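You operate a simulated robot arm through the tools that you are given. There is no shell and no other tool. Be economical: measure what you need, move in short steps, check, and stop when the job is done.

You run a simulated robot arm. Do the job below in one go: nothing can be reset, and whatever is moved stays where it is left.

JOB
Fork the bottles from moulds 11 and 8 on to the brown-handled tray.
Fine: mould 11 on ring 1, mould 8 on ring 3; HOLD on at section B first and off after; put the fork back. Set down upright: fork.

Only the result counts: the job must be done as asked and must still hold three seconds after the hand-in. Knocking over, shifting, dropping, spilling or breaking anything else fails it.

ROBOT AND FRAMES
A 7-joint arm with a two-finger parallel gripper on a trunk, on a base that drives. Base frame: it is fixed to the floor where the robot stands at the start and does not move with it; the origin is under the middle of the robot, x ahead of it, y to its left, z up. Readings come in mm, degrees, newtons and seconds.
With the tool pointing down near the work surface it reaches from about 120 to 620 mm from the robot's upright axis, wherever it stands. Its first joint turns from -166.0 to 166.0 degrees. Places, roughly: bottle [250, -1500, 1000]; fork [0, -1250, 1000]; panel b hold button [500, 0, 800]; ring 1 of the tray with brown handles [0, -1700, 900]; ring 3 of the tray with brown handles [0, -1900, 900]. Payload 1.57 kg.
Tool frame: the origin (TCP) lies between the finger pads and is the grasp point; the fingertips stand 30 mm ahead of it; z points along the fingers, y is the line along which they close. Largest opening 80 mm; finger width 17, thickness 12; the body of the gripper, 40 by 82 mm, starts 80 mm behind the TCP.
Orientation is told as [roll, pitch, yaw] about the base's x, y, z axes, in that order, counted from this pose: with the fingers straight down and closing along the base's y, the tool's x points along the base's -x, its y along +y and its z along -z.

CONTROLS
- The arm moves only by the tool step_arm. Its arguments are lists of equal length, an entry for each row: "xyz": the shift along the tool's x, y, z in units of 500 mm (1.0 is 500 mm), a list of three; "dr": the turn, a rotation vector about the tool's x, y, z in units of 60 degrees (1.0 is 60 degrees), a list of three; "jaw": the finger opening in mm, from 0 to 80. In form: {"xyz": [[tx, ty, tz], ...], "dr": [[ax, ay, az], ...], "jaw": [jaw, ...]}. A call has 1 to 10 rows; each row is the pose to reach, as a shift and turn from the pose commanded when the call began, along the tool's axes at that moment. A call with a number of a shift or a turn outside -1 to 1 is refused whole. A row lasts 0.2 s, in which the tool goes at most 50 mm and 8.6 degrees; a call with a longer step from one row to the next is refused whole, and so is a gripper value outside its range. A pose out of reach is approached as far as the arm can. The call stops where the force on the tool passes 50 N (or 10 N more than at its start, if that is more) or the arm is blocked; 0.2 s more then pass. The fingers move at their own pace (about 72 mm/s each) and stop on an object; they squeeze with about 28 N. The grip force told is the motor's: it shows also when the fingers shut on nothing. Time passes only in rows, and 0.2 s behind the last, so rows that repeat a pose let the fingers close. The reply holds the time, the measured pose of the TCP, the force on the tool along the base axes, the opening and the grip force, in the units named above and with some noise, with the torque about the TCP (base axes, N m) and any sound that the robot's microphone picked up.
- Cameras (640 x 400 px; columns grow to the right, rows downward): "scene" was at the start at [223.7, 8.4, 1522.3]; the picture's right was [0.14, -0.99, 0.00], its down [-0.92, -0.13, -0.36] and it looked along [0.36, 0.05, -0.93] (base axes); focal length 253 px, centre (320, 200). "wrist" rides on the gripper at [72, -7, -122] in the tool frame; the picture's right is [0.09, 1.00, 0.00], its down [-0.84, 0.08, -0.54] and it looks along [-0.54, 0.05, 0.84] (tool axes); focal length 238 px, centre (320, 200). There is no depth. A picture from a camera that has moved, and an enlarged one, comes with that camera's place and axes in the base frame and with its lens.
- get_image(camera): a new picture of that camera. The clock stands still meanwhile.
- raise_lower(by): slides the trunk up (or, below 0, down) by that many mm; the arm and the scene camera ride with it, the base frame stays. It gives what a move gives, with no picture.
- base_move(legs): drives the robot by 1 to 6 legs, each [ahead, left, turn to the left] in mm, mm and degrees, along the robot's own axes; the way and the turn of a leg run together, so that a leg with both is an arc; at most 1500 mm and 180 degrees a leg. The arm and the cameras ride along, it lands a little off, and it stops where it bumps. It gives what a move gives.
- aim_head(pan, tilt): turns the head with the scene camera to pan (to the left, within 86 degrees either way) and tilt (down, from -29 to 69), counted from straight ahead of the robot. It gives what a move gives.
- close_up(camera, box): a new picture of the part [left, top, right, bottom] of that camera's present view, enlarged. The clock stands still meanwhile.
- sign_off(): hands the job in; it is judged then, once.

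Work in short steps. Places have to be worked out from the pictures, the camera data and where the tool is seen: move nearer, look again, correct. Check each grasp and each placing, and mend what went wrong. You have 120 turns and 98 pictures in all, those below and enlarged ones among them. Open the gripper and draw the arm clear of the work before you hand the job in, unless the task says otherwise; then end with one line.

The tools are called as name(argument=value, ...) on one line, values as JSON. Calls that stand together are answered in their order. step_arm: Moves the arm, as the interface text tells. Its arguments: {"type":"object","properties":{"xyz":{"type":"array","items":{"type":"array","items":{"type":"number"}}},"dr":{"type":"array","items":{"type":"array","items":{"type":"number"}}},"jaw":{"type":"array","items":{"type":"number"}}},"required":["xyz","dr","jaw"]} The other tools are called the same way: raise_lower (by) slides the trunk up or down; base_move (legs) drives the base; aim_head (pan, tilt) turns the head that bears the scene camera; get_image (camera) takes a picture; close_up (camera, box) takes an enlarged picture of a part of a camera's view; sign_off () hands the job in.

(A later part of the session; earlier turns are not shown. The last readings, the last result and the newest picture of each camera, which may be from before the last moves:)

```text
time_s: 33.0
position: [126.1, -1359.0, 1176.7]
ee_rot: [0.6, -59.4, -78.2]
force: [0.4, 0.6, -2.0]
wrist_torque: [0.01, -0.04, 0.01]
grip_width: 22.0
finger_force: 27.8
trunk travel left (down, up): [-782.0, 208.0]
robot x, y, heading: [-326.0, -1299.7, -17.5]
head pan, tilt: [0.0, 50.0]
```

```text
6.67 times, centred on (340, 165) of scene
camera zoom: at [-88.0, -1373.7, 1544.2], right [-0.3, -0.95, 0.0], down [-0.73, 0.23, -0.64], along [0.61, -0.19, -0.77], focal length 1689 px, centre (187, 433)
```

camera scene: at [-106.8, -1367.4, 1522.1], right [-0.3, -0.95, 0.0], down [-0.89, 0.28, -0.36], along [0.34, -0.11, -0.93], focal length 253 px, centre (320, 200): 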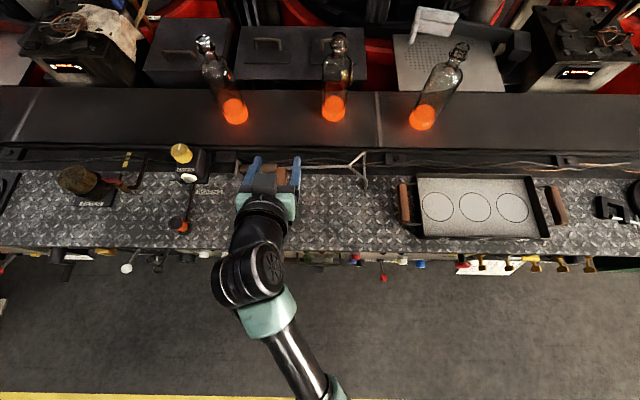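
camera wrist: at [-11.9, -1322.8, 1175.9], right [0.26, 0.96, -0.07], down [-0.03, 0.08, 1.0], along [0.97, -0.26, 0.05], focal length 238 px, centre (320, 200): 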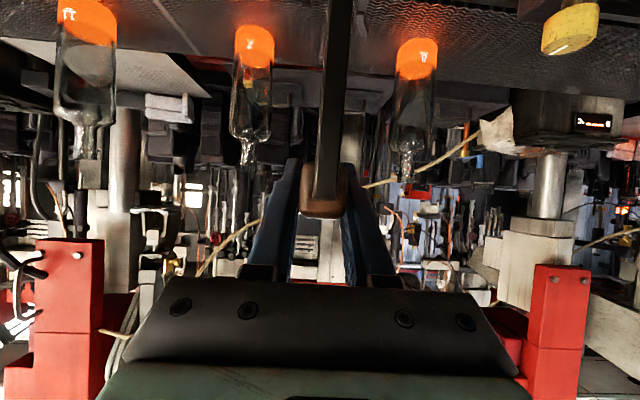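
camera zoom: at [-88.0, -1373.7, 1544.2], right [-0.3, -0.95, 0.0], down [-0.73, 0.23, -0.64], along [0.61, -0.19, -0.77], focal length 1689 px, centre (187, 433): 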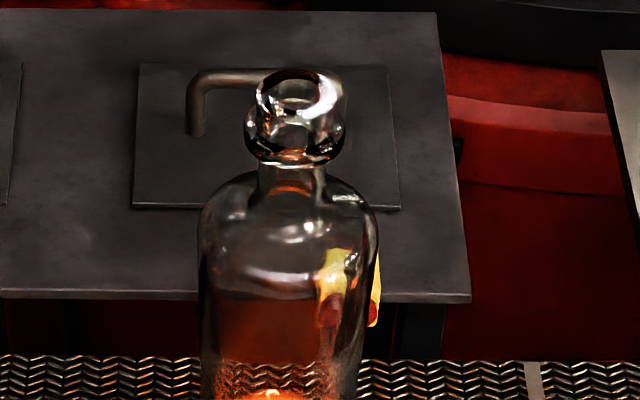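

The fork has two parallel prongs (gap ≈30 mm) with flared tips and small retaining bumps; the neck is ≈27 mm under a 40 mm bead. I yaw back and drive right toward bottle 11.

step_arm(xyz=[[0, 0, 0], [0, 0, 0], [0, 0, 0], [0, 0, 0], [0, 0, 0], [0, 0, 0], [0, 0, 0], [0, 0, 0]], dr=[[-0.108, 0, -0.0625], [-0.2165, 0, -0.125], [-0.325, 0, -0.1875], [-0.433, 0, -0.25], [-0.541, 0, -0.3125], [-0.65, 0, -0.375], [-0.758, 0, -0.4375], [-0.866, 0, -0.5]], jaw=[0, 0, 0, 0, 0, 0, 0, 0])

base_move(legs=[[0, -260, 0]])

raise_lower(by=80)

get_image(camera="wrist")

get_image(camera="scene")

```text
time_s: 34.8
position: [123.9, -1359.0, 1177.0]
ee_rot: [1.1, -60.1, -18.7]
force: [0.8, -0.4, -1.4]
wrist_torque: [0.0, -0.05, -0.03]
grip_width: 21.9
finger_force: 27.7
trunk travel left (down, up): [-782.0, 208.0]
robot x, y, heading: [-322.4, -1300.4, -17.3]
head pan, tilt: [0.0, 50.0]
```

```text
time_s: 36.6
position: [47.6, -1604.9, 1176.3]
ee_rot: [1.1, -60.0, -18.7]
force: [0.3, -1.0, -1.4]
wrist_torque: [0.01, 0.0, 0.04]
grip_width: 21.7
finger_force: 28.0
trunk travel left (down, up): [-782.0, 208.0]
robot x, y, heading: [-397.0, -1544.6, -17.4]
head pan, tilt: [0.0, 50.0]
```

```text
time_s: 37.8
position: [46.7, -1604.2, 1257.4]
ee_rot: [1.0, -60.0, -18.7]
force: [-0.8, -0.5, -1.1]
wrist_torque: [0.0, 0.02, 0.03]
grip_width: 21.5
finger_force: 28.1
trunk travel left (down, up): [-862.0, 128.0]
robot x, y, heading: [-401.0, -1549.6, -17.4]
head pan, tilt: [0.0, 50.0]
```

```text
56 pictures are left
camera wrist: at [-89.2, -1568.3, 1255.8], right [0.26, 0.96, -0.07], down [-0.03, 0.08, 1.0], along [0.97, -0.26, 0.05], focal length 238 px, centre (320, 200)
```

wrist: 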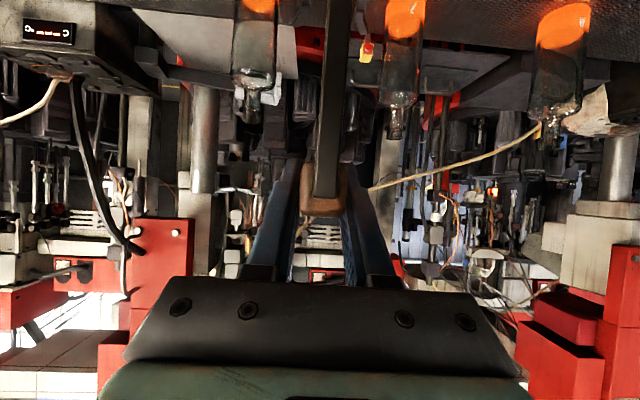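

```text
55 pictures are left
camera scene: at [-165.1, -1619.7, 1624.3], right [-0.3, -0.95, 0.0], down [-0.73, 0.23, -0.64], along [0.61, -0.19, -0.77], focal length 253 px, centre (320, 200)
```

scene: 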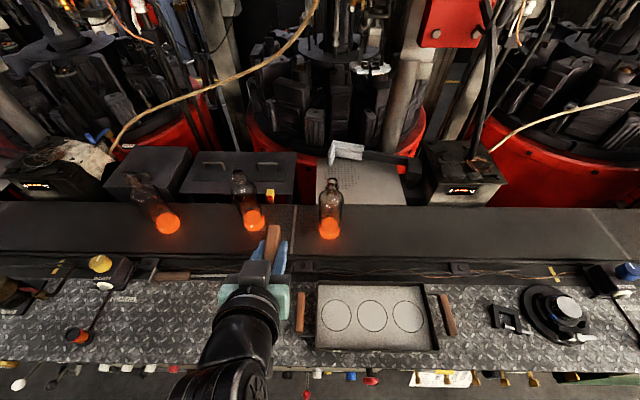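

Bottle 11 is now almost straight ahead. I zoom on its neck in both cameras to fix its place.

close_up(camera="scene", box=[280, 165, 380, 250])

close_up(camera="wrist", box=[200, 0, 320, 150])

```text
4.71 times, centred on (330, 208) of scene
camera zoom: at [-165.1, -1619.7, 1624.3], right [-0.3, -0.95, 0.0], down [-0.73, 0.23, -0.64], along [0.61, -0.19, -0.77], focal length 1192 px, centre (273, 165)
```

zoom: 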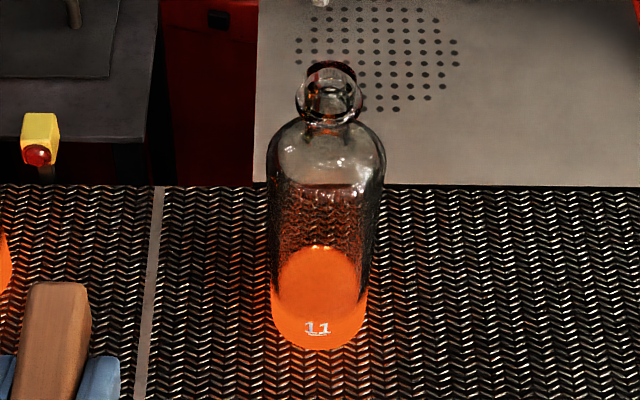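

```text
2.67 times, centred on (260, 75) of wrist
camera zoom: at [-89.2, -1568.3, 1255.8], right [0.26, 0.96, -0.07], down [-0.03, 0.08, 1.0], along [0.97, -0.26, 0.05], focal length 636 px, centre (480, 533)
```

zoom: 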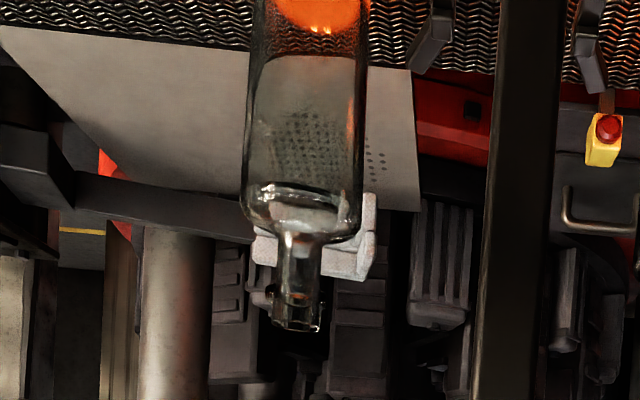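

Triangulated bead of bottle 11: u≈779, s≈1625, z≈1144. To measure the prongs relative to the hand I zoom on the wrist picture's top edge.

close_up(camera="wrist", box=[270, 0, 400, 80])

```text
4.92 times, centred on (335, 40) of wrist
camera zoom: at [-89.2, -1568.3, 1255.8], right [0.26, 0.96, -0.07], down [-0.03, 0.08, 1.0], along [0.97, -0.26, 0.05], focal length 1173 px, centre (246, 988)
```

zoom: 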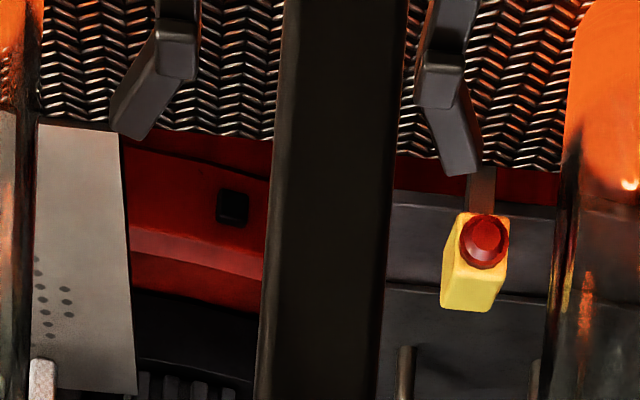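

Prong tops sit ≈124 mm below the TCP, centred laterally; bottle 11's neck spans z≈1105–1132. I move to a standoff: TCP u≈690, s≈1625, z≈1245.

step_arm(xyz=[[-0.0295, -0.0429, 0.06], [-0.059, -0.0858, 0.12], [-0.0886, -0.1286, 0.1801], [-0.1181, -0.1715, 0.2402], [-0.1476, -0.2144, 0.3002]], dr=[[0, 0, 0], [0, 0, 0], [0, 0, 0], [0, 0, 0], [0, 0, 0]], jaw=[0, 0, 0, 0, 0])

get_image(camera="wrist")

get_image(camera="scene")

```text
time_s: 39.0
position: [194.5, -1675.2, 1235.8]
ee_rot: [-2.0, -60.3, -19.5]
force: [0.4, 0.2, -1.9]
wrist_torque: [0.0, -0.04, 0.02]
grip_width: 21.6
finger_force: 28.1
out of reach, approached as far as the arm can: row 1, 2, 3, 4, 5
trunk travel left (down, up): [-862.0, 128.0]
robot x, y, heading: [-400.9, -1547.9, -17.4]
head pan, tilt: [0.0, 50.0]
```

```text
51 pictures are left
camera wrist: at [59.5, -1630.1, 1234.5], right [0.32, 0.94, -0.1], down [-0.02, 0.11, 0.99], along [0.95, -0.31, 0.05], focal length 238 px, centre (320, 200)
```

wrist: 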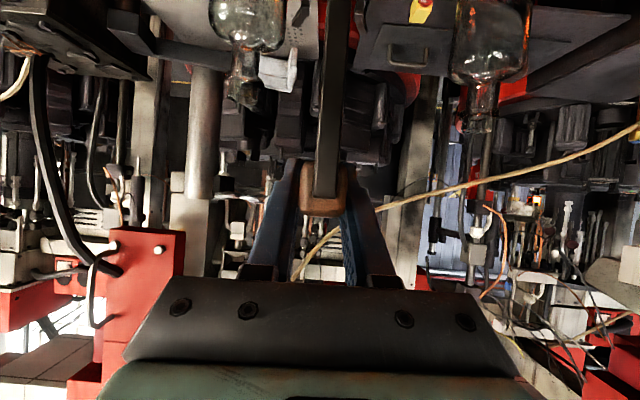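

```text
50 pictures are left
camera scene: at [-161.5, -1620.6, 1623.6], right [-0.3, -0.95, 0.0], down [-0.73, 0.23, -0.64], along [0.61, -0.19, -0.77], focal length 253 px, centre (320, 200)
```

scene: 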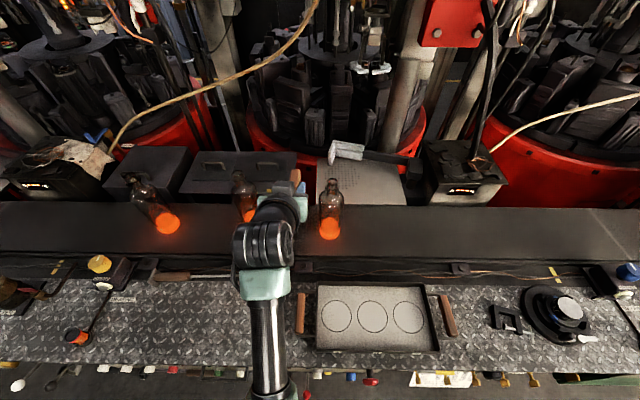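

The target was out of reach at this distance. I retract 80 mm, restore the orientation, then drive the base further forward.

step_arm(xyz=[[0.0316, -0.0505, -0.0735], [0.0632, -0.101, -0.147]], dr=[[-0.03, 0.002, -0.003], [-0.063, 0.005, -0.007]], jaw=[0, 0])

base_move(legs=[[70, -20, 0]])

aim_head(pan=0, tilt=69)

get_image(camera="scene")

```text
time_s: 39.8
position: [104.6, -1704.4, 1265.3]
ee_rot: [2.2, -62.9, -29.6]
force: [0.3, -0.2, -1.1]
wrist_torque: [0.0, 0.0, 0.02]
grip_width: 21.9
finger_force: 27.7
out of reach, approached as far as the arm can: row 1, 2
trunk travel left (down, up): [-862.0, 128.0]
robot x, y, heading: [-395.9, -1547.7, -17.3]
head pan, tilt: [0.0, 50.0]
stopped in row 2: the arm was blocked; the commanded pose is now the measured one
```

```text
time_s: 40.8
position: [165.6, -1744.8, 1264.1]
ee_rot: [2.3, -63.0, -29.6]
force: [0.2, 0.2, -2.1]
wrist_torque: [0.01, 0.02, 0.01]
grip_width: 21.9
finger_force: 27.9
trunk travel left (down, up): [-862.0, 128.0]
robot x, y, heading: [-342.4, -1584.1, -17.5]
head pan, tilt: [0.0, 50.0]
```

```text
time_s: 41.6
position: [165.4, -1745.2, 1265.1]
ee_rot: [2.3, -62.9, -29.6]
force: [-0.4, -0.5, -1.5]
wrist_torque: [-0.01, -0.02, 0.0]
grip_width: 21.8
finger_force: 27.9
trunk travel left (down, up): [-862.0, 128.0]
robot x, y, heading: [-336.4, -1584.4, -17.4]
head pan, tilt: [0.0, 68.8]
```

```text
49 pictures are left
camera scene: at [-124.1, -1653.4, 1602.4], right [-0.3, -0.95, 0.0], down [-0.89, 0.28, -0.36], along [0.35, -0.11, -0.93], focal length 253 px, centre (320, 200)
```

scene: 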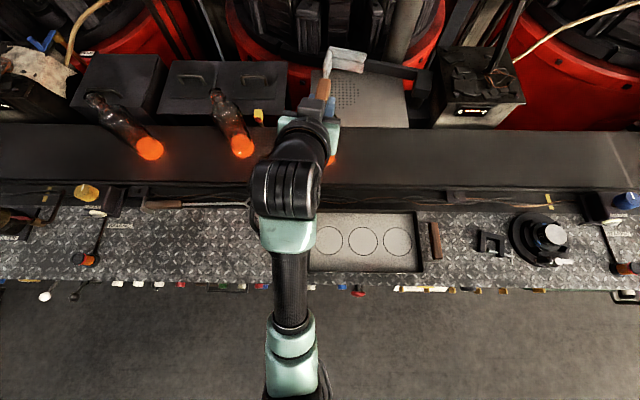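

Base is now at u≈153 without a bump; the hand is skewed to yaw -29.6°. I back off 60 mm and straighten it.

step_arm(xyz=[[0.023, -0.015, -0.031], [0.046, -0.03, -0.061], [0.069, -0.045, -0.092]], dr=[[-0.047, 0.016, -0.028], [-0.095, 0.032, -0.055], [-0.142, 0.048, -0.083]], jaw=[0, 0, 0])

get_image(camera="wrist")

```text
time_s: 42.4
position: [132.5, -1674.0, 1259.6]
ee_rot: [-0.4, -60.3, -19.0]
force: [-0.2, 0.9, -0.8]
wrist_torque: [-0.01, -0.02, -0.03]
grip_width: 21.5
finger_force: 27.8
out of reach, approached as far as the arm can: row 1, 2, 3
trunk travel left (down, up): [-862.0, 128.0]
robot x, y, heading: [-335.4, -1587.6, -17.5]
head pan, tilt: [0.0, 68.8]
```

```text
48 pictures are left
camera wrist: at [-3.8, -1634.4, 1258.5], right [0.28, 0.96, -0.08], down [-0.03, 0.09, 1.0], along [0.96, -0.28, 0.05], focal length 238 px, centre (320, 200)
```

wrist: 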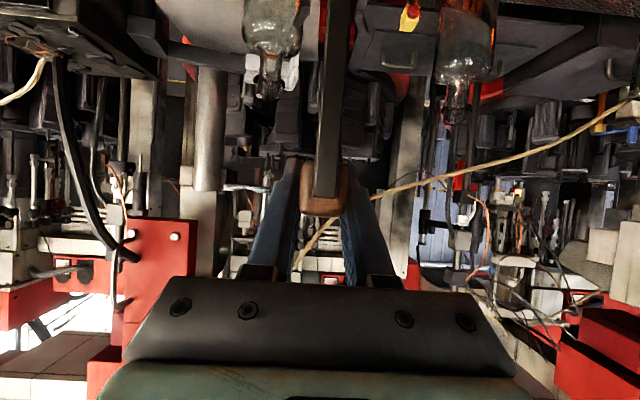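

The arm can't go right of its axis with this wrist, but left works, so I shift the base right by 68 mm, putting the TCP in line with the bottle.

base_move(legs=[[0, -68, 0]])

get_image(camera="wrist")

```text
time_s: 43.4
position: [113.1, -1737.2, 1260.1]
ee_rot: [0.0, -60.4, -18.9]
force: [0.2, -0.7, -0.6]
wrist_torque: [0.02, 0.02, 0.03]
grip_width: 21.8
finger_force: 27.7
trunk travel left (down, up): [-862.0, 128.0]
robot x, y, heading: [-360.9, -1645.9, -17.4]
head pan, tilt: [0.0, 68.8]
```

```text
47 pictures are left
camera wrist: at [-24.2, -1698.8, 1258.5], right [0.28, 0.96, -0.08], down [-0.03, 0.09, 1.0], along [0.96, -0.28, 0.05], focal length 238 px, centre (320, 200)
```

wrist: 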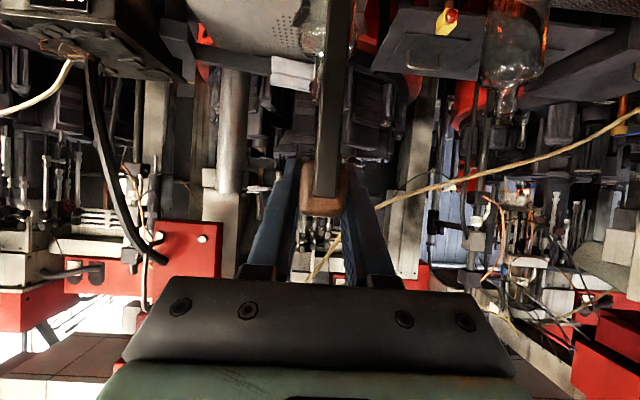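

The post now covers the bottle. I zoom in to check lateral alignment of prongs and bottle neck.

close_up(camera="wrist", box=[270, 0, 400, 80])

close_up(camera="scene", box=[220, 70, 420, 200])

```text
4.92 times, centred on (335, 40) of wrist
camera zoom: at [-24.2, -1698.8, 1258.5], right [0.28, 0.96, -0.08], down [-0.03, 0.09, 1.0], along [0.96, -0.28, 0.05], focal length 1173 px, centre (246, 988)
```

zoom: 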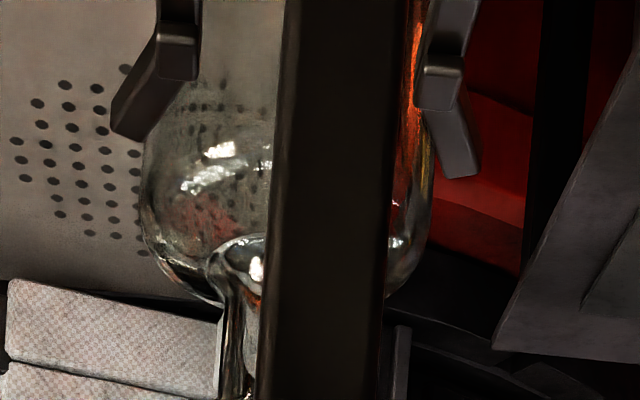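

```text
3.08 times, centred on (320, 135) of scene
camera zoom: at [-143.7, -1717.3, 1602.3], right [-0.3, -0.95, 0.0], down [-0.89, 0.28, -0.36], along [0.35, -0.11, -0.93], focal length 780 px, centre (320, 400)
```

zoom: 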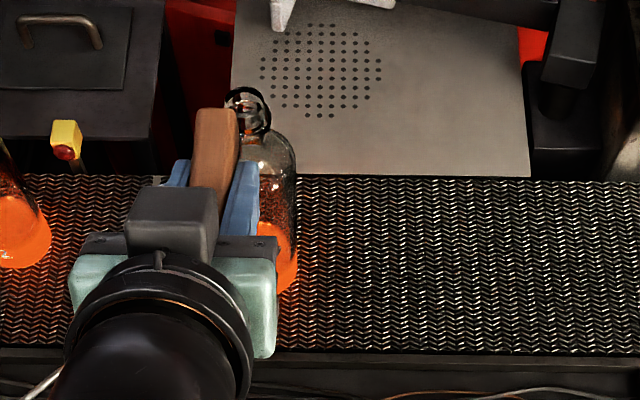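

Lateral offset ≈2 mm to the left. I check the neck height with one more zoom.

close_up(camera="wrist", box=[280, 40, 380, 120])

```text
5.00 times, centred on (330, 80) of wrist
camera zoom: at [-24.2, -1698.8, 1258.5], right [0.28, 0.96, -0.08], down [-0.03, 0.09, 1.0], along [0.96, -0.28, 0.05], focal length 1192 px, centre (270, 800)
```

zoom: 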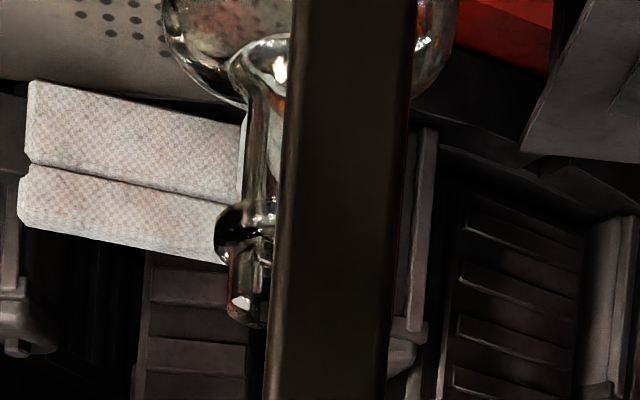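

Neck window spans z≈1106–1129; prongs must come down 18 mm. I advance to just in front of the neck (86 mm ahead, 18 down, 2 left).

step_arm(xyz=[[-0.0183, 0.004, 0.0557], [-0.0365, 0.004, 0.1113], [-0.0548, 0.004, 0.167]], dr=[[0, 0, 0], [0, 0, 0], [0, 0, 0]], jaw=[0, 0, 0])

close_up(camera="wrist", box=[260, 0, 420, 100])

close_up(camera="scene", box=[220, 70, 420, 200])

```text
time_s: 44.4
position: [200.6, -1667.7, 1236.4]
ee_rot: [0.0, -59.7, -10.1]
force: [0.6, 0.5, -0.9]
wrist_torque: [-0.01, 0.01, 0.0]
grip_width: 22.0
finger_force: 27.9
out of reach, approached as far as the arm can: row 2, 3
trunk travel left (down, up): [-862.0, 128.0]
robot x, y, heading: [-358.7, -1648.7, -17.3]
head pan, tilt: [0.0, 68.8]
stopped in row 3: the arm was blocked; the commanded pose is now the measured one
```

```text
4.00 times, centred on (340, 50) of wrist
camera zoom: at [60.0, -1650.3, 1235.8], right [0.13, 0.99, -0.08], down [-0.03, 0.08, 1.0], along [0.99, -0.13, 0.04], focal length 953 px, centre (240, 800)
```

zoom: 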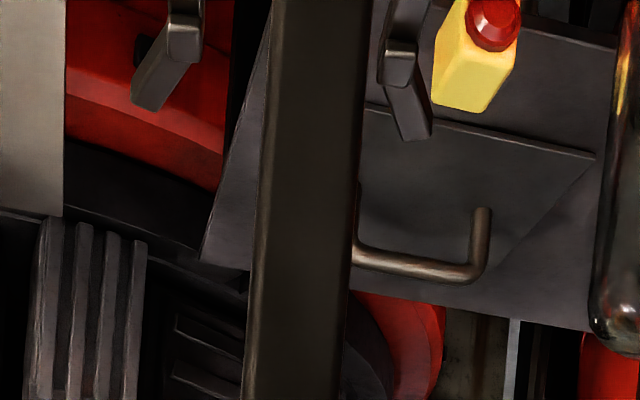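

```text
3.08 times, centred on (320, 135) of scene
camera zoom: at [-143.6, -1717.5, 1602.3], right [-0.3, -0.95, 0.0], down [-0.89, 0.28, -0.36], along [0.35, -0.11, -0.93], focal length 780 px, centre (320, 400)
```

zoom: 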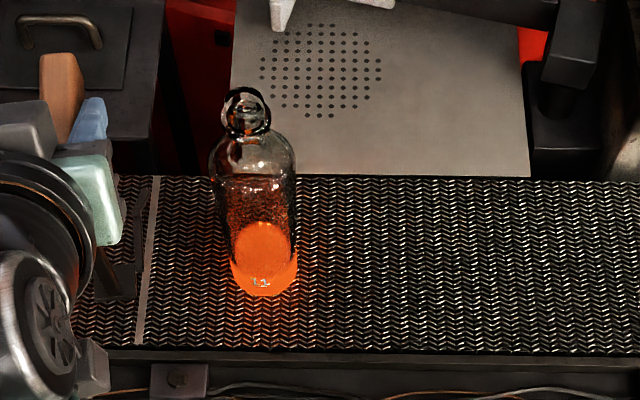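

The arm swung left at its reach limit; nothing was touched. The arm reaches further lower on the trunk, so I raise the trunk 125 mm and re-line up with the arm lower.

raise_lower(by=125)

step_arm(xyz=[[0.0612, -0.0425, 0], [0.1224, -0.0849, 0], [0.1836, -0.1274, 0], [0.2448, -0.1698, 0.001]], dr=[[0.027, -0.001, 0.018], [0.054, -0.002, 0.036], [0.081, -0.004, 0.054], [0.107, -0.005, 0.0725]], jaw=[0, 0, 0, 0])

```text
time_s: 46.0
position: [200.9, -1668.1, 1362.0]
ee_rot: [0.0, -59.8, -10.0]
force: [-0.1, 0.0, -2.3]
wrist_torque: [0.03, 0.0, 0.04]
grip_width: 21.7
finger_force: 27.8
trunk travel left (down, up): [-987.0, 3.0]
robot x, y, heading: [-358.8, -1649.9, -17.4]
head pan, tilt: [0.0, 68.8]
```

```text
time_s: 47.0
position: [137.8, -1731.8, 1257.0]
ee_rot: [1.0, -60.1, -19.0]
force: [-0.3, 0.8, -1.9]
wrist_torque: [-0.02, -0.02, -0.02]
grip_width: 21.8
finger_force: 28.0
out of reach, approached as far as the arm can: row 3, 4
trunk travel left (down, up): [-987.0, 3.0]
robot x, y, heading: [-355.4, -1650.3, -17.2]
head pan, tilt: [0.0, 68.8]
```

All failures fit a joint limit: the tool can't be yawed left of about -9° relative to the arm's azimuth. I move the base 90 mm right so the arm reaches leftwards, and approach with a slightly right-turned yaw.

base_move(legs=[[20, -90, 0]])

step_arm(xyz=[[0, 0.07, 0], [0, 0.14, 0]], dr=[[0, 0, 0], [0, 0, 0]], jaw=[0, 0])

```text
time_s: 48.1
position: [131.3, -1821.9, 1256.0]
ee_rot: [1.0, -60.0, -18.9]
force: [0.7, 0.2, -2.1]
wrist_torque: [0.01, 0.02, 0.0]
grip_width: 21.8
finger_force: 27.9
trunk travel left (down, up): [-987.0, 3.0]
robot x, y, heading: [-365.7, -1741.9, -17.2]
head pan, tilt: [0.0, 68.8]
```

```text
time_s: 48.7
position: [152.3, -1754.7, 1255.2]
ee_rot: [1.0, -60.0, -18.9]
force: [0.5, -0.1, -1.8]
wrist_torque: [-0.02, -0.01, -0.06]
grip_width: 22.0
finger_force: 28.2
trunk travel left (down, up): [-987.0, 3.0]
robot x, y, heading: [-368.9, -1746.0, -17.4]
head pan, tilt: [0.0, 68.8]
```

That worked cleanly. TCP is at u≈670, s≈1628; I check alignment with the wrist camera.

close_up(camera="wrist", box=[250, 0, 410, 100])

close_up(camera="scene", box=[150, 60, 390, 210])

```text
4.00 times, centred on (330, 50) of wrist
camera zoom: at [15.1, -1718.1, 1253.9], right [0.26, 0.96, -0.07], down [-0.03, 0.08, 1.0], along [0.96, -0.26, 0.05], focal length 953 px, centre (280, 800)
```

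zoom: 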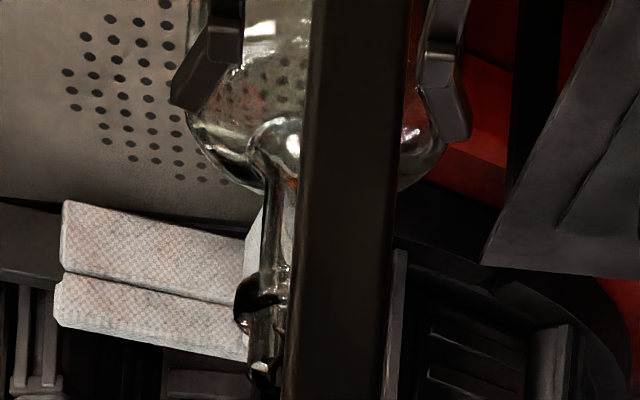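

```text
2.67 times, centred on (270, 135) of scene
camera zoom: at [-151.6, -1809.0, 1727.3], right [-0.3, -0.95, 0.0], down [-0.89, 0.28, -0.36], along [0.35, -0.11, -0.93], focal length 676 px, centre (453, 373)
```

zoom: 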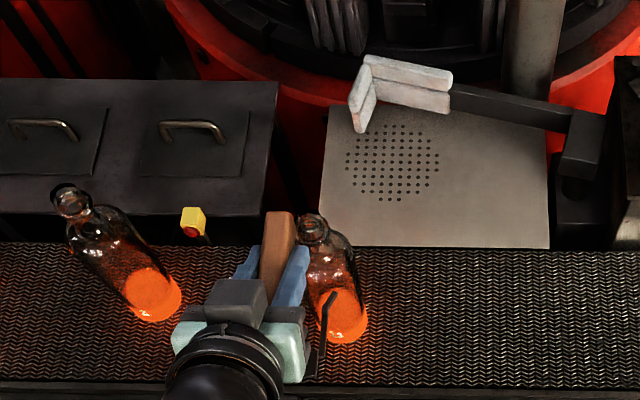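

Offset about 1.5 mm left, prongs need 12 mm down. I advance 55 mm so the flared tips just reach the neck.

step_arm(xyz=[[-0.0171, 0.003, 0.0536], [-0.0342, 0.003, 0.1072], [-0.0342, 0.003, 0.1072]], dr=[[0, 0, 0], [0, 0, 0], [0, 0, 0]], jaw=[0, 0, 0])

close_up(camera="wrist", box=[250, 0, 410, 100])

close_up(camera="scene", box=[210, 110, 320, 190])

```text
time_s: 49.5
position: [204.0, -1771.1, 1243.2]
ee_rot: [0.9, -60.0, -18.8]
force: [0.0, -0.5, -1.3]
wrist_torque: [0.02, 0.01, 0.03]
grip_width: 21.8
finger_force: 27.6
trunk travel left (down, up): [-987.0, 3.0]
robot x, y, heading: [-365.8, -1744.4, -17.4]
head pan, tilt: [0.0, 68.8]
```

```text
4.00 times, centred on (330, 50) of wrist
camera zoom: at [66.9, -1734.1, 1241.8], right [0.26, 0.96, -0.07], down [-0.03, 0.08, 1.0], along [0.96, -0.26, 0.05], focal length 953 px, centre (280, 800)
```

zoom: 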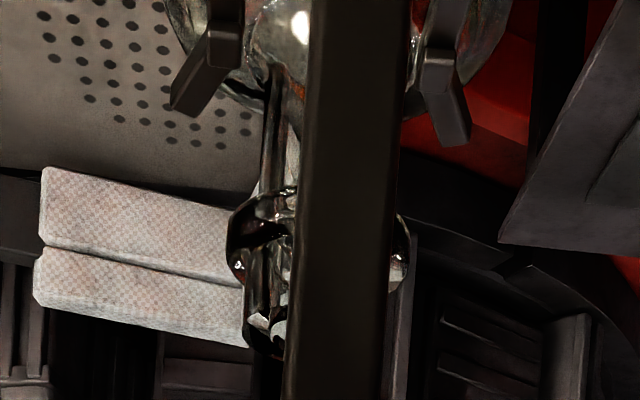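

```text
5.00 times, centred on (265, 150) of scene
camera zoom: at [-153.0, -1808.5, 1727.5], right [-0.3, -0.95, 0.0], down [-0.89, 0.28, -0.36], along [0.35, -0.11, -0.93], focal length 1267 px, centre (595, 450)
```

zoom: 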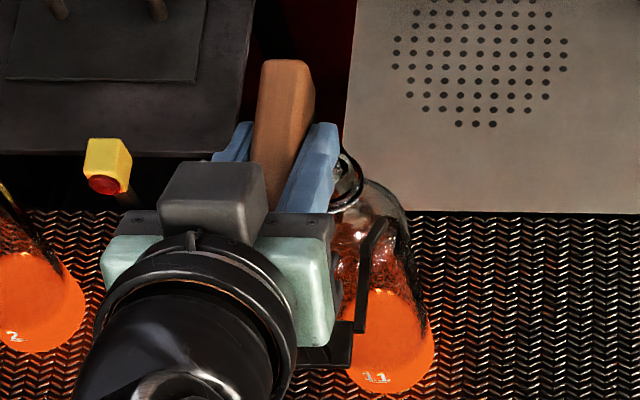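

Bead is ≈58 mm ahead of the TCP, 1.8 mm to the left, and the prongs lie mid-neck. I slide in 36 mm slowly and check forces.

step_arm(xyz=[[0, 0.0036, 0], [-0.012, 0.0036, 0.0208], [-0.024, 0.0036, 0.0416], [-0.036, 0.0036, 0.0624]], dr=[[0, 0, 0], [0, 0, 0], [0, 0, 0], [0, 0, 0]], jaw=[0, 0, 0, 0])

close_up(camera="wrist", box=[250, 0, 410, 100])

```text
time_s: 50.5
position: [241.6, -1780.8, 1244.2]
ee_rot: [1.0, -60.0, -19.0]
force: [-0.2, -0.3, -1.7]
wrist_torque: [0.01, -0.01, 0.0]
grip_width: 21.9
finger_force: 28.2
trunk travel left (down, up): [-987.0, 3.0]
robot x, y, heading: [-365.6, -1743.4, -17.5]
head pan, tilt: [0.0, 68.8]
```

```text
4.00 times, centred on (330, 50) of wrist
camera zoom: at [103.2, -1743.2, 1243.5], right [0.26, 0.96, -0.07], down [-0.03, 0.08, 1.0], along [0.96, -0.26, 0.05], focal length 953 px, centre (280, 800)
```

zoom: 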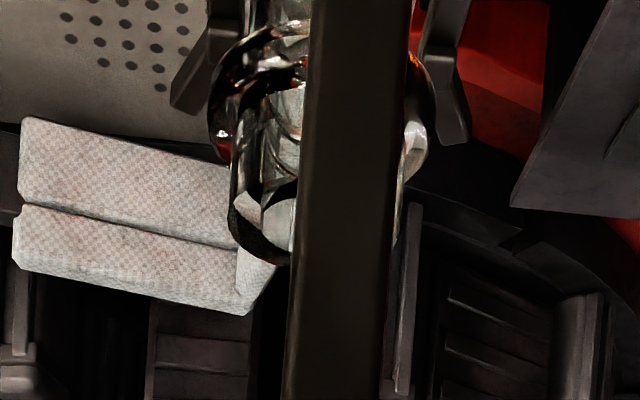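

Bead is now centred (≤1 mm) and ≈21 mm ahead. I advance the last 25 mm.

step_arm(xyz=[[-0.009, 0, 0.0156], [-0.018, 0, 0.0312], [-0.025, 0, 0.0433]], dr=[[0, 0, 0], [0, 0, 0], [0, 0, 0]], jaw=[0, 0, 0])

get_image(camera="wrist")

close_up(camera="scene", box=[210, 90, 350, 190])

```text
time_s: 51.3
position: [263.5, -1789.6, 1244.4]
ee_rot: [1.0, -59.9, -18.8]
force: [-0.5, -0.9, -2.0]
wrist_torque: [0.03, 0.02, 0.03]
grip_width: 21.6
finger_force: 27.7
trunk travel left (down, up): [-987.0, 3.0]
robot x, y, heading: [-365.5, -1744.4, -17.4]
head pan, tilt: [0.0, 68.8]
```

```text
36 pictures are left
camera wrist: at [126.2, -1752.2, 1243.3], right [0.26, 0.96, -0.07], down [-0.03, 0.08, 1.0], along [0.96, -0.26, 0.05], focal length 238 px, centre (320, 200)
```

wrist: 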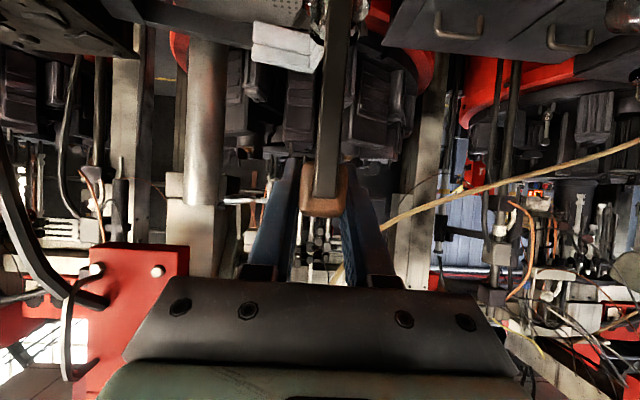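

```text
4.00 times, centred on (280, 140) of scene
camera zoom: at [-151.8, -1809.2, 1727.3], right [-0.3, -0.95, 0.0], down [-0.89, 0.28, -0.36], along [0.35, -0.11, -0.93], focal length 1013 px, centre (480, 440)
```

zoom: 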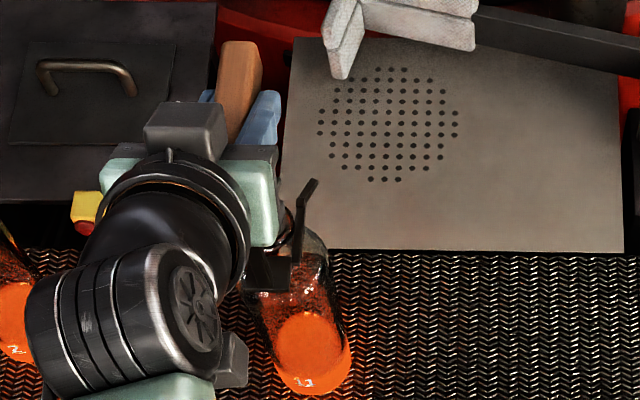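

The prongs surround the neck. I lift 18 mm slowly and watch the weight.

step_arm(xyz=[[-0.0104, 0, -0.006], [-0.0173, 0, -0.01], [-0.0242, 0, -0.014], [-0.0312, 0, -0.018], [-0.0312, 0, -0.018]], dr=[[0, 0, 0], [0, 0, 0], [0, 0, 0], [0, 0, 0], [0, 0, 0]], jaw=[0, 0, 0, 0, 0])

close_up(camera="scene", box=[210, 90, 350, 190])

```text
time_s: 52.5
position: [262.7, -1788.1, 1261.2]
ee_rot: [0.9, -59.9, -18.9]
force: [-0.1, -0.8, -6.1]
wrist_torque: [-0.01, -0.04, 0.01]
grip_width: 21.7
finger_force: 27.8
trunk travel left (down, up): [-987.0, 3.0]
robot x, y, heading: [-366.3, -1744.6, -17.6]
head pan, tilt: [0.0, 68.8]
```

```text
4.00 times, centred on (280, 140) of scene
camera zoom: at [-151.2, -1809.3, 1727.2], right [-0.3, -0.95, 0.0], down [-0.89, 0.28, -0.36], along [0.35, -0.11, -0.93], focal length 1013 px, centre (480, 440)
```

zoom: 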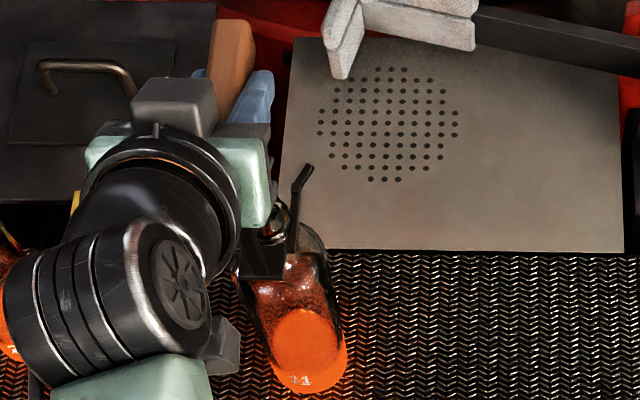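

Load rose to 6.1 N with no torque: bottle 11 hangs on the fork. I lift 40 mm more and then retract gently over the bench.

step_arm(xyz=[[-0.0173, 0, -0.01], [-0.0346, 0, -0.02], [-0.052, 0, -0.03], [-0.0693, 0, -0.04], [-0.0693, 0, -0.04]], dr=[[0, 0, 0], [0, 0, 0], [0, 0, 0], [0, 0, 0], [0, 0, 0]], jaw=[0, 0, 0, 0, 0])

step_arm(xyz=[[0.01, 0, -0.0173], [0.028, 0, -0.0485], [0.048, 0, -0.083], [0.068, 0, -0.118], [0.088, 0, -0.152], [0.108, 0, -0.187], [0.128, 0, -0.222], [0.146, 0, -0.253], [0.156, 0, -0.27], [0.156, 0, -0.27]], dr=[[0, 0, 0], [0, 0, 0], [0, 0, 0], [0, 0, 0], [0, 0, 0], [0, 0, 0], [0, 0, 0], [0, 0, 0], [0, 0, 0], [0, 0, 0]], jaw=[0, 0, 0, 0, 0, 0, 0, 0, 0, 0])

get_image(camera="scene")

```text
time_s: 53.7
position: [264.3, -1788.1, 1301.7]
ee_rot: [1.0, -59.9, -18.9]
force: [-0.4, 0.8, -7.2]
wrist_torque: [0.02, -0.03, -0.01]
grip_width: 21.8
finger_force: 27.9
trunk travel left (down, up): [-987.0, 3.0]
robot x, y, heading: [-364.6, -1743.8, -17.5]
head pan, tilt: [0.0, 68.8]
```

```text
time_s: 55.9
position: [115.3, -1741.6, 1302.5]
ee_rot: [1.0, -60.0, -19.0]
force: [0.3, -0.1, -6.3]
wrist_torque: [-0.05, 0.0, -0.01]
grip_width: 21.8
finger_force: 27.8
trunk travel left (down, up): [-987.0, 3.0]
robot x, y, heading: [-367.9, -1742.1, -17.5]
head pan, tilt: [0.0, 68.8]
```

```text
33 pictures are left
camera scene: at [-151.2, -1809.2, 1727.2], right [-0.3, -0.95, 0.0], down [-0.89, 0.28, -0.36], along [0.35, -0.11, -0.93], focal length 253 px, centre (320, 200)
```

scene: 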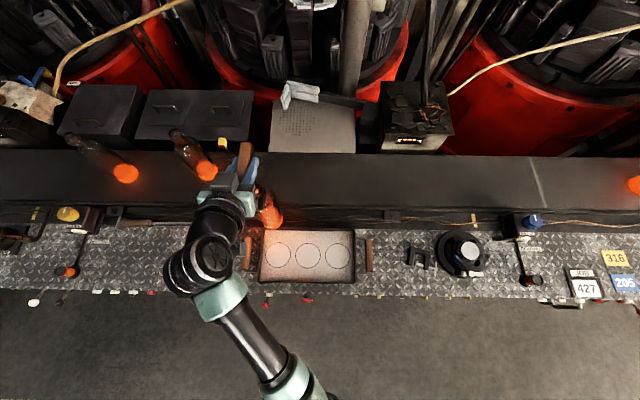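

Bottle 11 hangs in front of the belt. I zoom on the tray to fix the rings.

close_up(camera="scene", box=[230, 180, 390, 290])

```text
3.64 times, centred on (310, 235) of scene
camera zoom: at [-151.2, -1809.2, 1727.2], right [-0.3, -0.95, 0.0], down [-0.89, 0.28, -0.36], along [0.35, -0.11, -0.93], focal length 921 px, centre (356, 73)
```

zoom: 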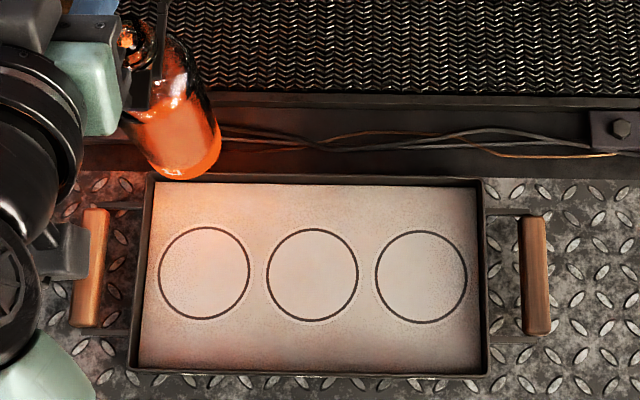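

Ring 1 is at u≈525, s≈1637; ring 3 at u≈522, s≈1829. I carry the bottle above ring 1.

step_arm(xyz=[[0.0122, -0.0025, -0.021], [0.0324, -0.0067, -0.0563], [0.0527, -0.0108, -0.0915], [0.073, -0.015, -0.1267], [0.0913, -0.0187, -0.1584], [0.1014, -0.0208, -0.176], [0.1014, -0.0208, -0.176]], dr=[[0, 0, 0], [0, 0, 0], [0, 0, 0], [0, 0, 0], [0, 0, 0], [0, 0, 0], [0, 0, 0]], jaw=[0, 0, 0, 0, 0, 0, 0])

close_up(camera="scene", box=[200, 160, 400, 300])

```text
time_s: 57.5
position: [15.1, -1719.9, 1301.7]
ee_rot: [1.0, -60.1, -18.8]
force: [0.1, -0.2, -6.5]
wrist_torque: [-0.04, 0.0, -0.02]
grip_width: 21.7
finger_force: 27.8
trunk travel left (down, up): [-987.0, 3.0]
robot x, y, heading: [-366.0, -1745.0, -17.3]
head pan, tilt: [0.0, 68.8]
```

```text
2.86 times, centred on (300, 230) of scene
camera zoom: at [-151.3, -1809.2, 1727.2], right [-0.3, -0.95, 0.0], down [-0.89, 0.28, -0.36], along [0.35, -0.11, -0.93], focal length 724 px, centre (377, 114)
```

zoom: 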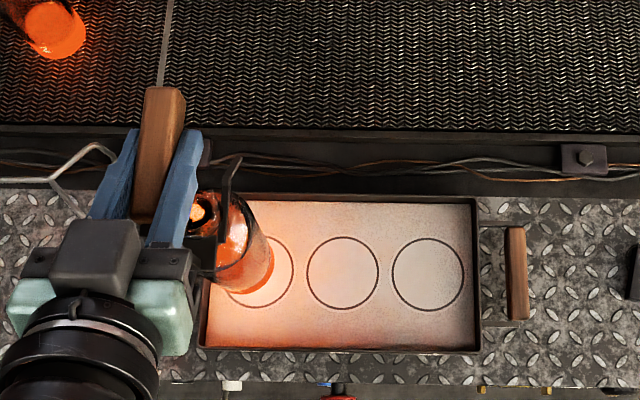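

Bottle hangs over ring 1, perhaps ~5 mm left. I lower 55 mm and look closer.

step_arm(xyz=[[0.0173, 0, 0.01], [0.0433, 0, 0.025], [0.0693, 0, 0.04], [0.0866, 0, 0.05], [0.0953, 0, 0.055], [0.0953, 0, 0.055], [0.0953, 0, 0.055]], dr=[[0, 0, 0], [0, 0, 0], [0, 0, 0], [0, 0, 0], [0, 0, 0], [0, 0, 0], [0, 0, 0]], jaw=[0, 0, 0, 0, 0, 0, 0])

close_up(camera="scene", box=[235, 190, 335, 270])

```text
time_s: 59.1
position: [15.9, -1719.8, 1248.3]
ee_rot: [1.1, -60.1, -19.0]
force: [0.3, 0.6, -2.2]
wrist_torque: [0.05, -0.06, 0.02]
grip_width: 21.9
finger_force: 27.7
trunk travel left (down, up): [-987.0, 3.0]
robot x, y, heading: [-365.0, -1743.0, -17.2]
head pan, tilt: [0.0, 68.8]
```

```text
5.00 times, centred on (285, 230) of scene
camera zoom: at [-151.8, -1809.1, 1727.3], right [-0.3, -0.95, 0.0], down [-0.89, 0.28, -0.36], along [0.35, -0.11, -0.93], focal length 1267 px, centre (495, 50)
```

zoom: 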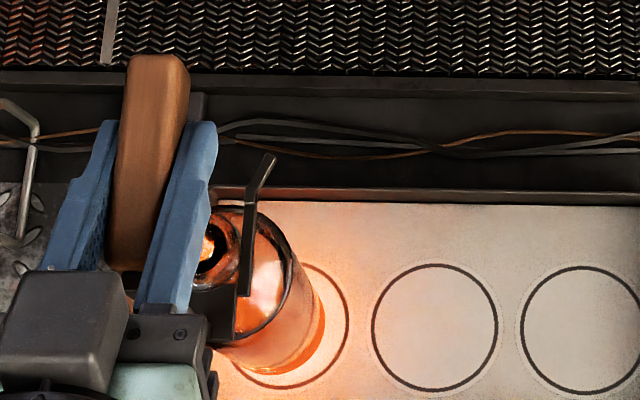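

The force shows the bottle already stands on the tray, about 8 mm left of ring centre. I lift it 15 mm, shift 8 mm right, and lower again.

step_arm(xyz=[[-0.0087, 0, -0.005], [-0.0173, 0, -0.01], [-0.026, 0, -0.015], [-0.026, -0.008, -0.015], [-0.026, -0.016, -0.015], [-0.026, -0.016, -0.015], [-0.0173, -0.016, -0.01], [-0.0121, -0.016, -0.007], [-0.0121, -0.016, -0.007]], dr=[[0, 0, 0], [0, 0, 0], [0, 0, 0], [0, 0, 0], [0, 0, 0], [0, 0, 0], [0, 0, 0], [0, 0, 0], [0, 0, 0]], jaw=[0, 0, 0, 0, 0, 0, 0, 0, 0])

close_up(camera="scene", box=[235, 190, 335, 270])

```text
time_s: 61.1
position: [13.1, -1726.8, 1254.8]
ee_rot: [1.1, -59.9, -18.9]
force: [-0.2, 0.0, -6.8]
wrist_torque: [-0.05, -0.02, 0.03]
grip_width: 21.8
finger_force: 28.3
trunk travel left (down, up): [-987.0, 3.0]
robot x, y, heading: [-365.3, -1740.1, -17.7]
head pan, tilt: [0.0, 68.8]
```

```text
5.00 times, centred on (285, 230) of scene
camera zoom: at [-151.5, -1809.2, 1727.2], right [-0.3, -0.95, 0.0], down [-0.89, 0.28, -0.36], along [0.35, -0.11, -0.93], focal length 1267 px, centre (495, 50)
```

zoom: 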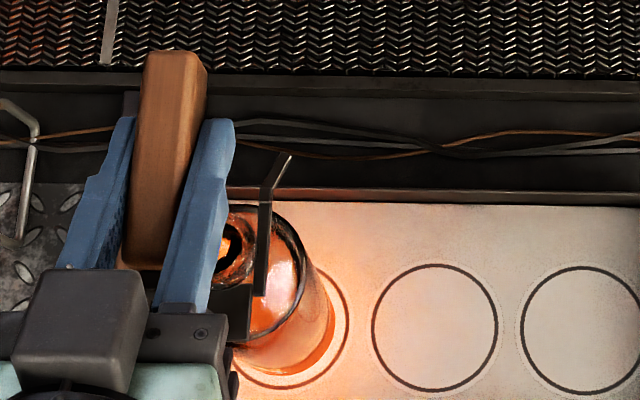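

The bottle is now centred on ring 1 within ~2 mm. I lower 15 mm so it stands and the prongs come clear of the bead.

step_arm(xyz=[[0.0053, 0, -0.0014], [0.0105, 0, 0.0016], [0.0157, 0, 0.0046], [0.0218, 0, 0.0081], [0.028, 0, 0.0116], [0.028, 0, 0.0116]], dr=[[0, 0, 0], [0, 0, 0], [0, 0, 0], [0, 0, 0], [0, 0, 0], [0, 0, 0]], jaw=[0, 0, 0, 0, 0, 0])

close_up(camera="scene", box=[235, 190, 335, 270])

close_up(camera="wrist", box=[250, 0, 410, 100])

```text
time_s: 62.5
position: [10.4, -1725.9, 1239.8]
ee_rot: [1.1, -60.0, -19.0]
force: [1.1, 0.5, -1.3]
wrist_torque: [0.05, -0.09, 0.0]
grip_width: 22.0
finger_force: 28.4
trunk travel left (down, up): [-987.0, 3.0]
robot x, y, heading: [-367.5, -1742.7, -17.1]
head pan, tilt: [0.0, 68.8]
```

```text
5.00 times, centred on (285, 230) of scene
camera zoom: at [-152.0, -1809.1, 1727.4], right [-0.3, -0.95, 0.0], down [-0.89, 0.28, -0.36], along [0.35, -0.11, -0.93], focal length 1267 px, centre (495, 50)
```

zoom: 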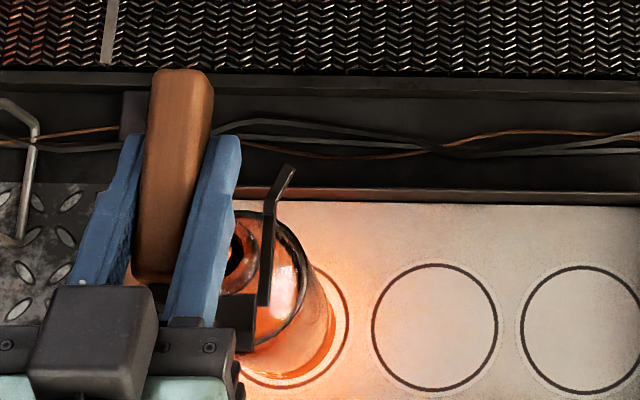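

```text
4.00 times, centred on (330, 50) of wrist
camera zoom: at [-126.7, -1689.0, 1238.6], right [0.26, 0.96, -0.07], down [-0.03, 0.08, 1.0], along [0.96, -0.26, 0.05], focal length 953 px, centre (280, 800)
```

zoom: 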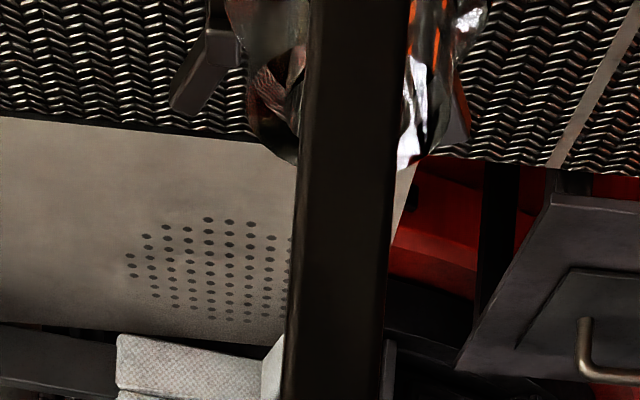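

Bottle 11 stands on ring 1. I lower the fork 4 mm, shift it 2 mm left to centre the slot, then draw it back slowly.

step_arm(xyz=[[0.0035, 0, 0.002], [0.0069, 0.002, 0.004], [0.0069, 0.004, 0.004], [0.0069, 0.004, 0.004]], dr=[[0, 0, 0], [0, 0, 0], [0, 0, 0], [0, 0, 0]], jaw=[0, 0, 0, 0])

step_arm(xyz=[[0.008, 0, -0.0139], [0.016, 0, -0.0277], [0.024, 0, -0.0416]], dr=[[0, 0, 0], [0, 0, 0], [0, 0, 0]], jaw=[0, 0, 0])

close_up(camera="wrist", box=[250, 0, 410, 100])

close_up(camera="scene", box=[235, 190, 335, 270])

```text
time_s: 63.5
position: [11.9, -1724.5, 1234.0]
ee_rot: [1.0, -60.0, -19.0]
force: [0.0, -0.4, -1.4]
wrist_torque: [0.03, 0.06, 0.04]
grip_width: 21.8
finger_force: 28.1
trunk travel left (down, up): [-987.0, 3.0]
robot x, y, heading: [-363.3, -1741.3, -17.3]
head pan, tilt: [0.0, 68.8]
```

```text
time_s: 64.3
position: [-10.9, -1716.9, 1236.0]
ee_rot: [1.0, -60.0, -19.0]
force: [0.0, -0.2, -1.9]
wrist_torque: [-0.03, -0.03, -0.05]
grip_width: 22.1
finger_force: 27.5
trunk travel left (down, up): [-987.0, 3.0]
robot x, y, heading: [-364.2, -1740.2, -17.4]
head pan, tilt: [0.0, 68.8]
```

```text
4.00 times, centred on (330, 50) of wrist
camera zoom: at [-148.8, -1679.6, 1234.9], right [0.27, 0.96, -0.07], down [-0.03, 0.08, 1.0], along [0.96, -0.26, 0.05], focal length 953 px, centre (280, 800)
```

zoom: 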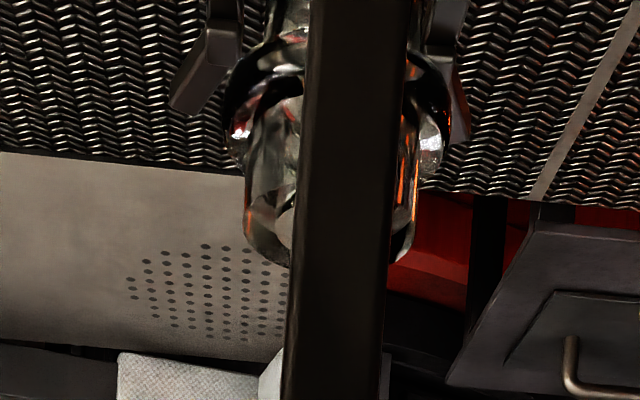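

```text
5.00 times, centred on (285, 230) of scene
camera zoom: at [-152.2, -1809.2, 1727.4], right [-0.3, -0.95, 0.0], down [-0.89, 0.28, -0.36], along [0.35, -0.11, -0.93], focal length 1267 px, centre (495, 50)
```

zoom: 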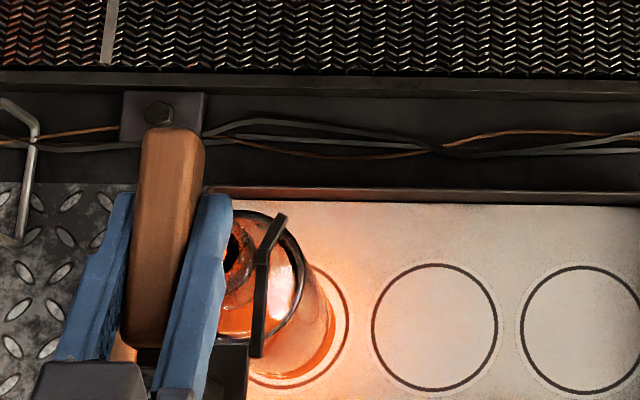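

The bottle stays put as the fork withdraws. I continue back with another 1.5 mm left correction.

step_arm(xyz=[[0, 0.003, 0], [0.015, 0.003, -0.026], [0.03, 0.003, -0.052], [0.05, 0.003, -0.0866], [0.08, 0.003, -0.1386]], dr=[[0, 0, 0], [0, 0, 0], [0, 0, 0], [0, 0, 0], [0, 0, 0]], jaw=[0, 0, 0, 0, 0])

get_image(camera="scene")

```text
time_s: 65.5
position: [-89.9, -1689.5, 1236.0]
ee_rot: [1.1, -60.2, -19.0]
force: [-0.6, -0.6, -1.9]
wrist_torque: [0.01, -0.01, -0.02]
grip_width: 22.1
finger_force: 28.1
trunk travel left (down, up): [-987.0, 3.0]
robot x, y, heading: [-365.7, -1738.2, -17.4]
head pan, tilt: [0.0, 68.8]
```

```text
24 pictures are left
camera scene: at [-153.3, -1808.9, 1727.5], right [-0.3, -0.95, 0.0], down [-0.89, 0.28, -0.36], along [0.35, -0.11, -0.93], focal length 253 px, centre (320, 200)
```

scene: 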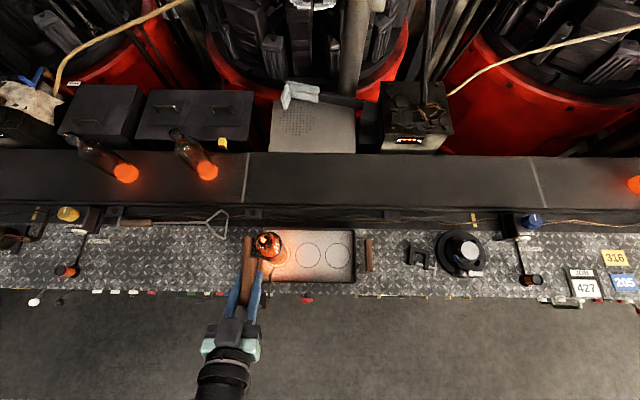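

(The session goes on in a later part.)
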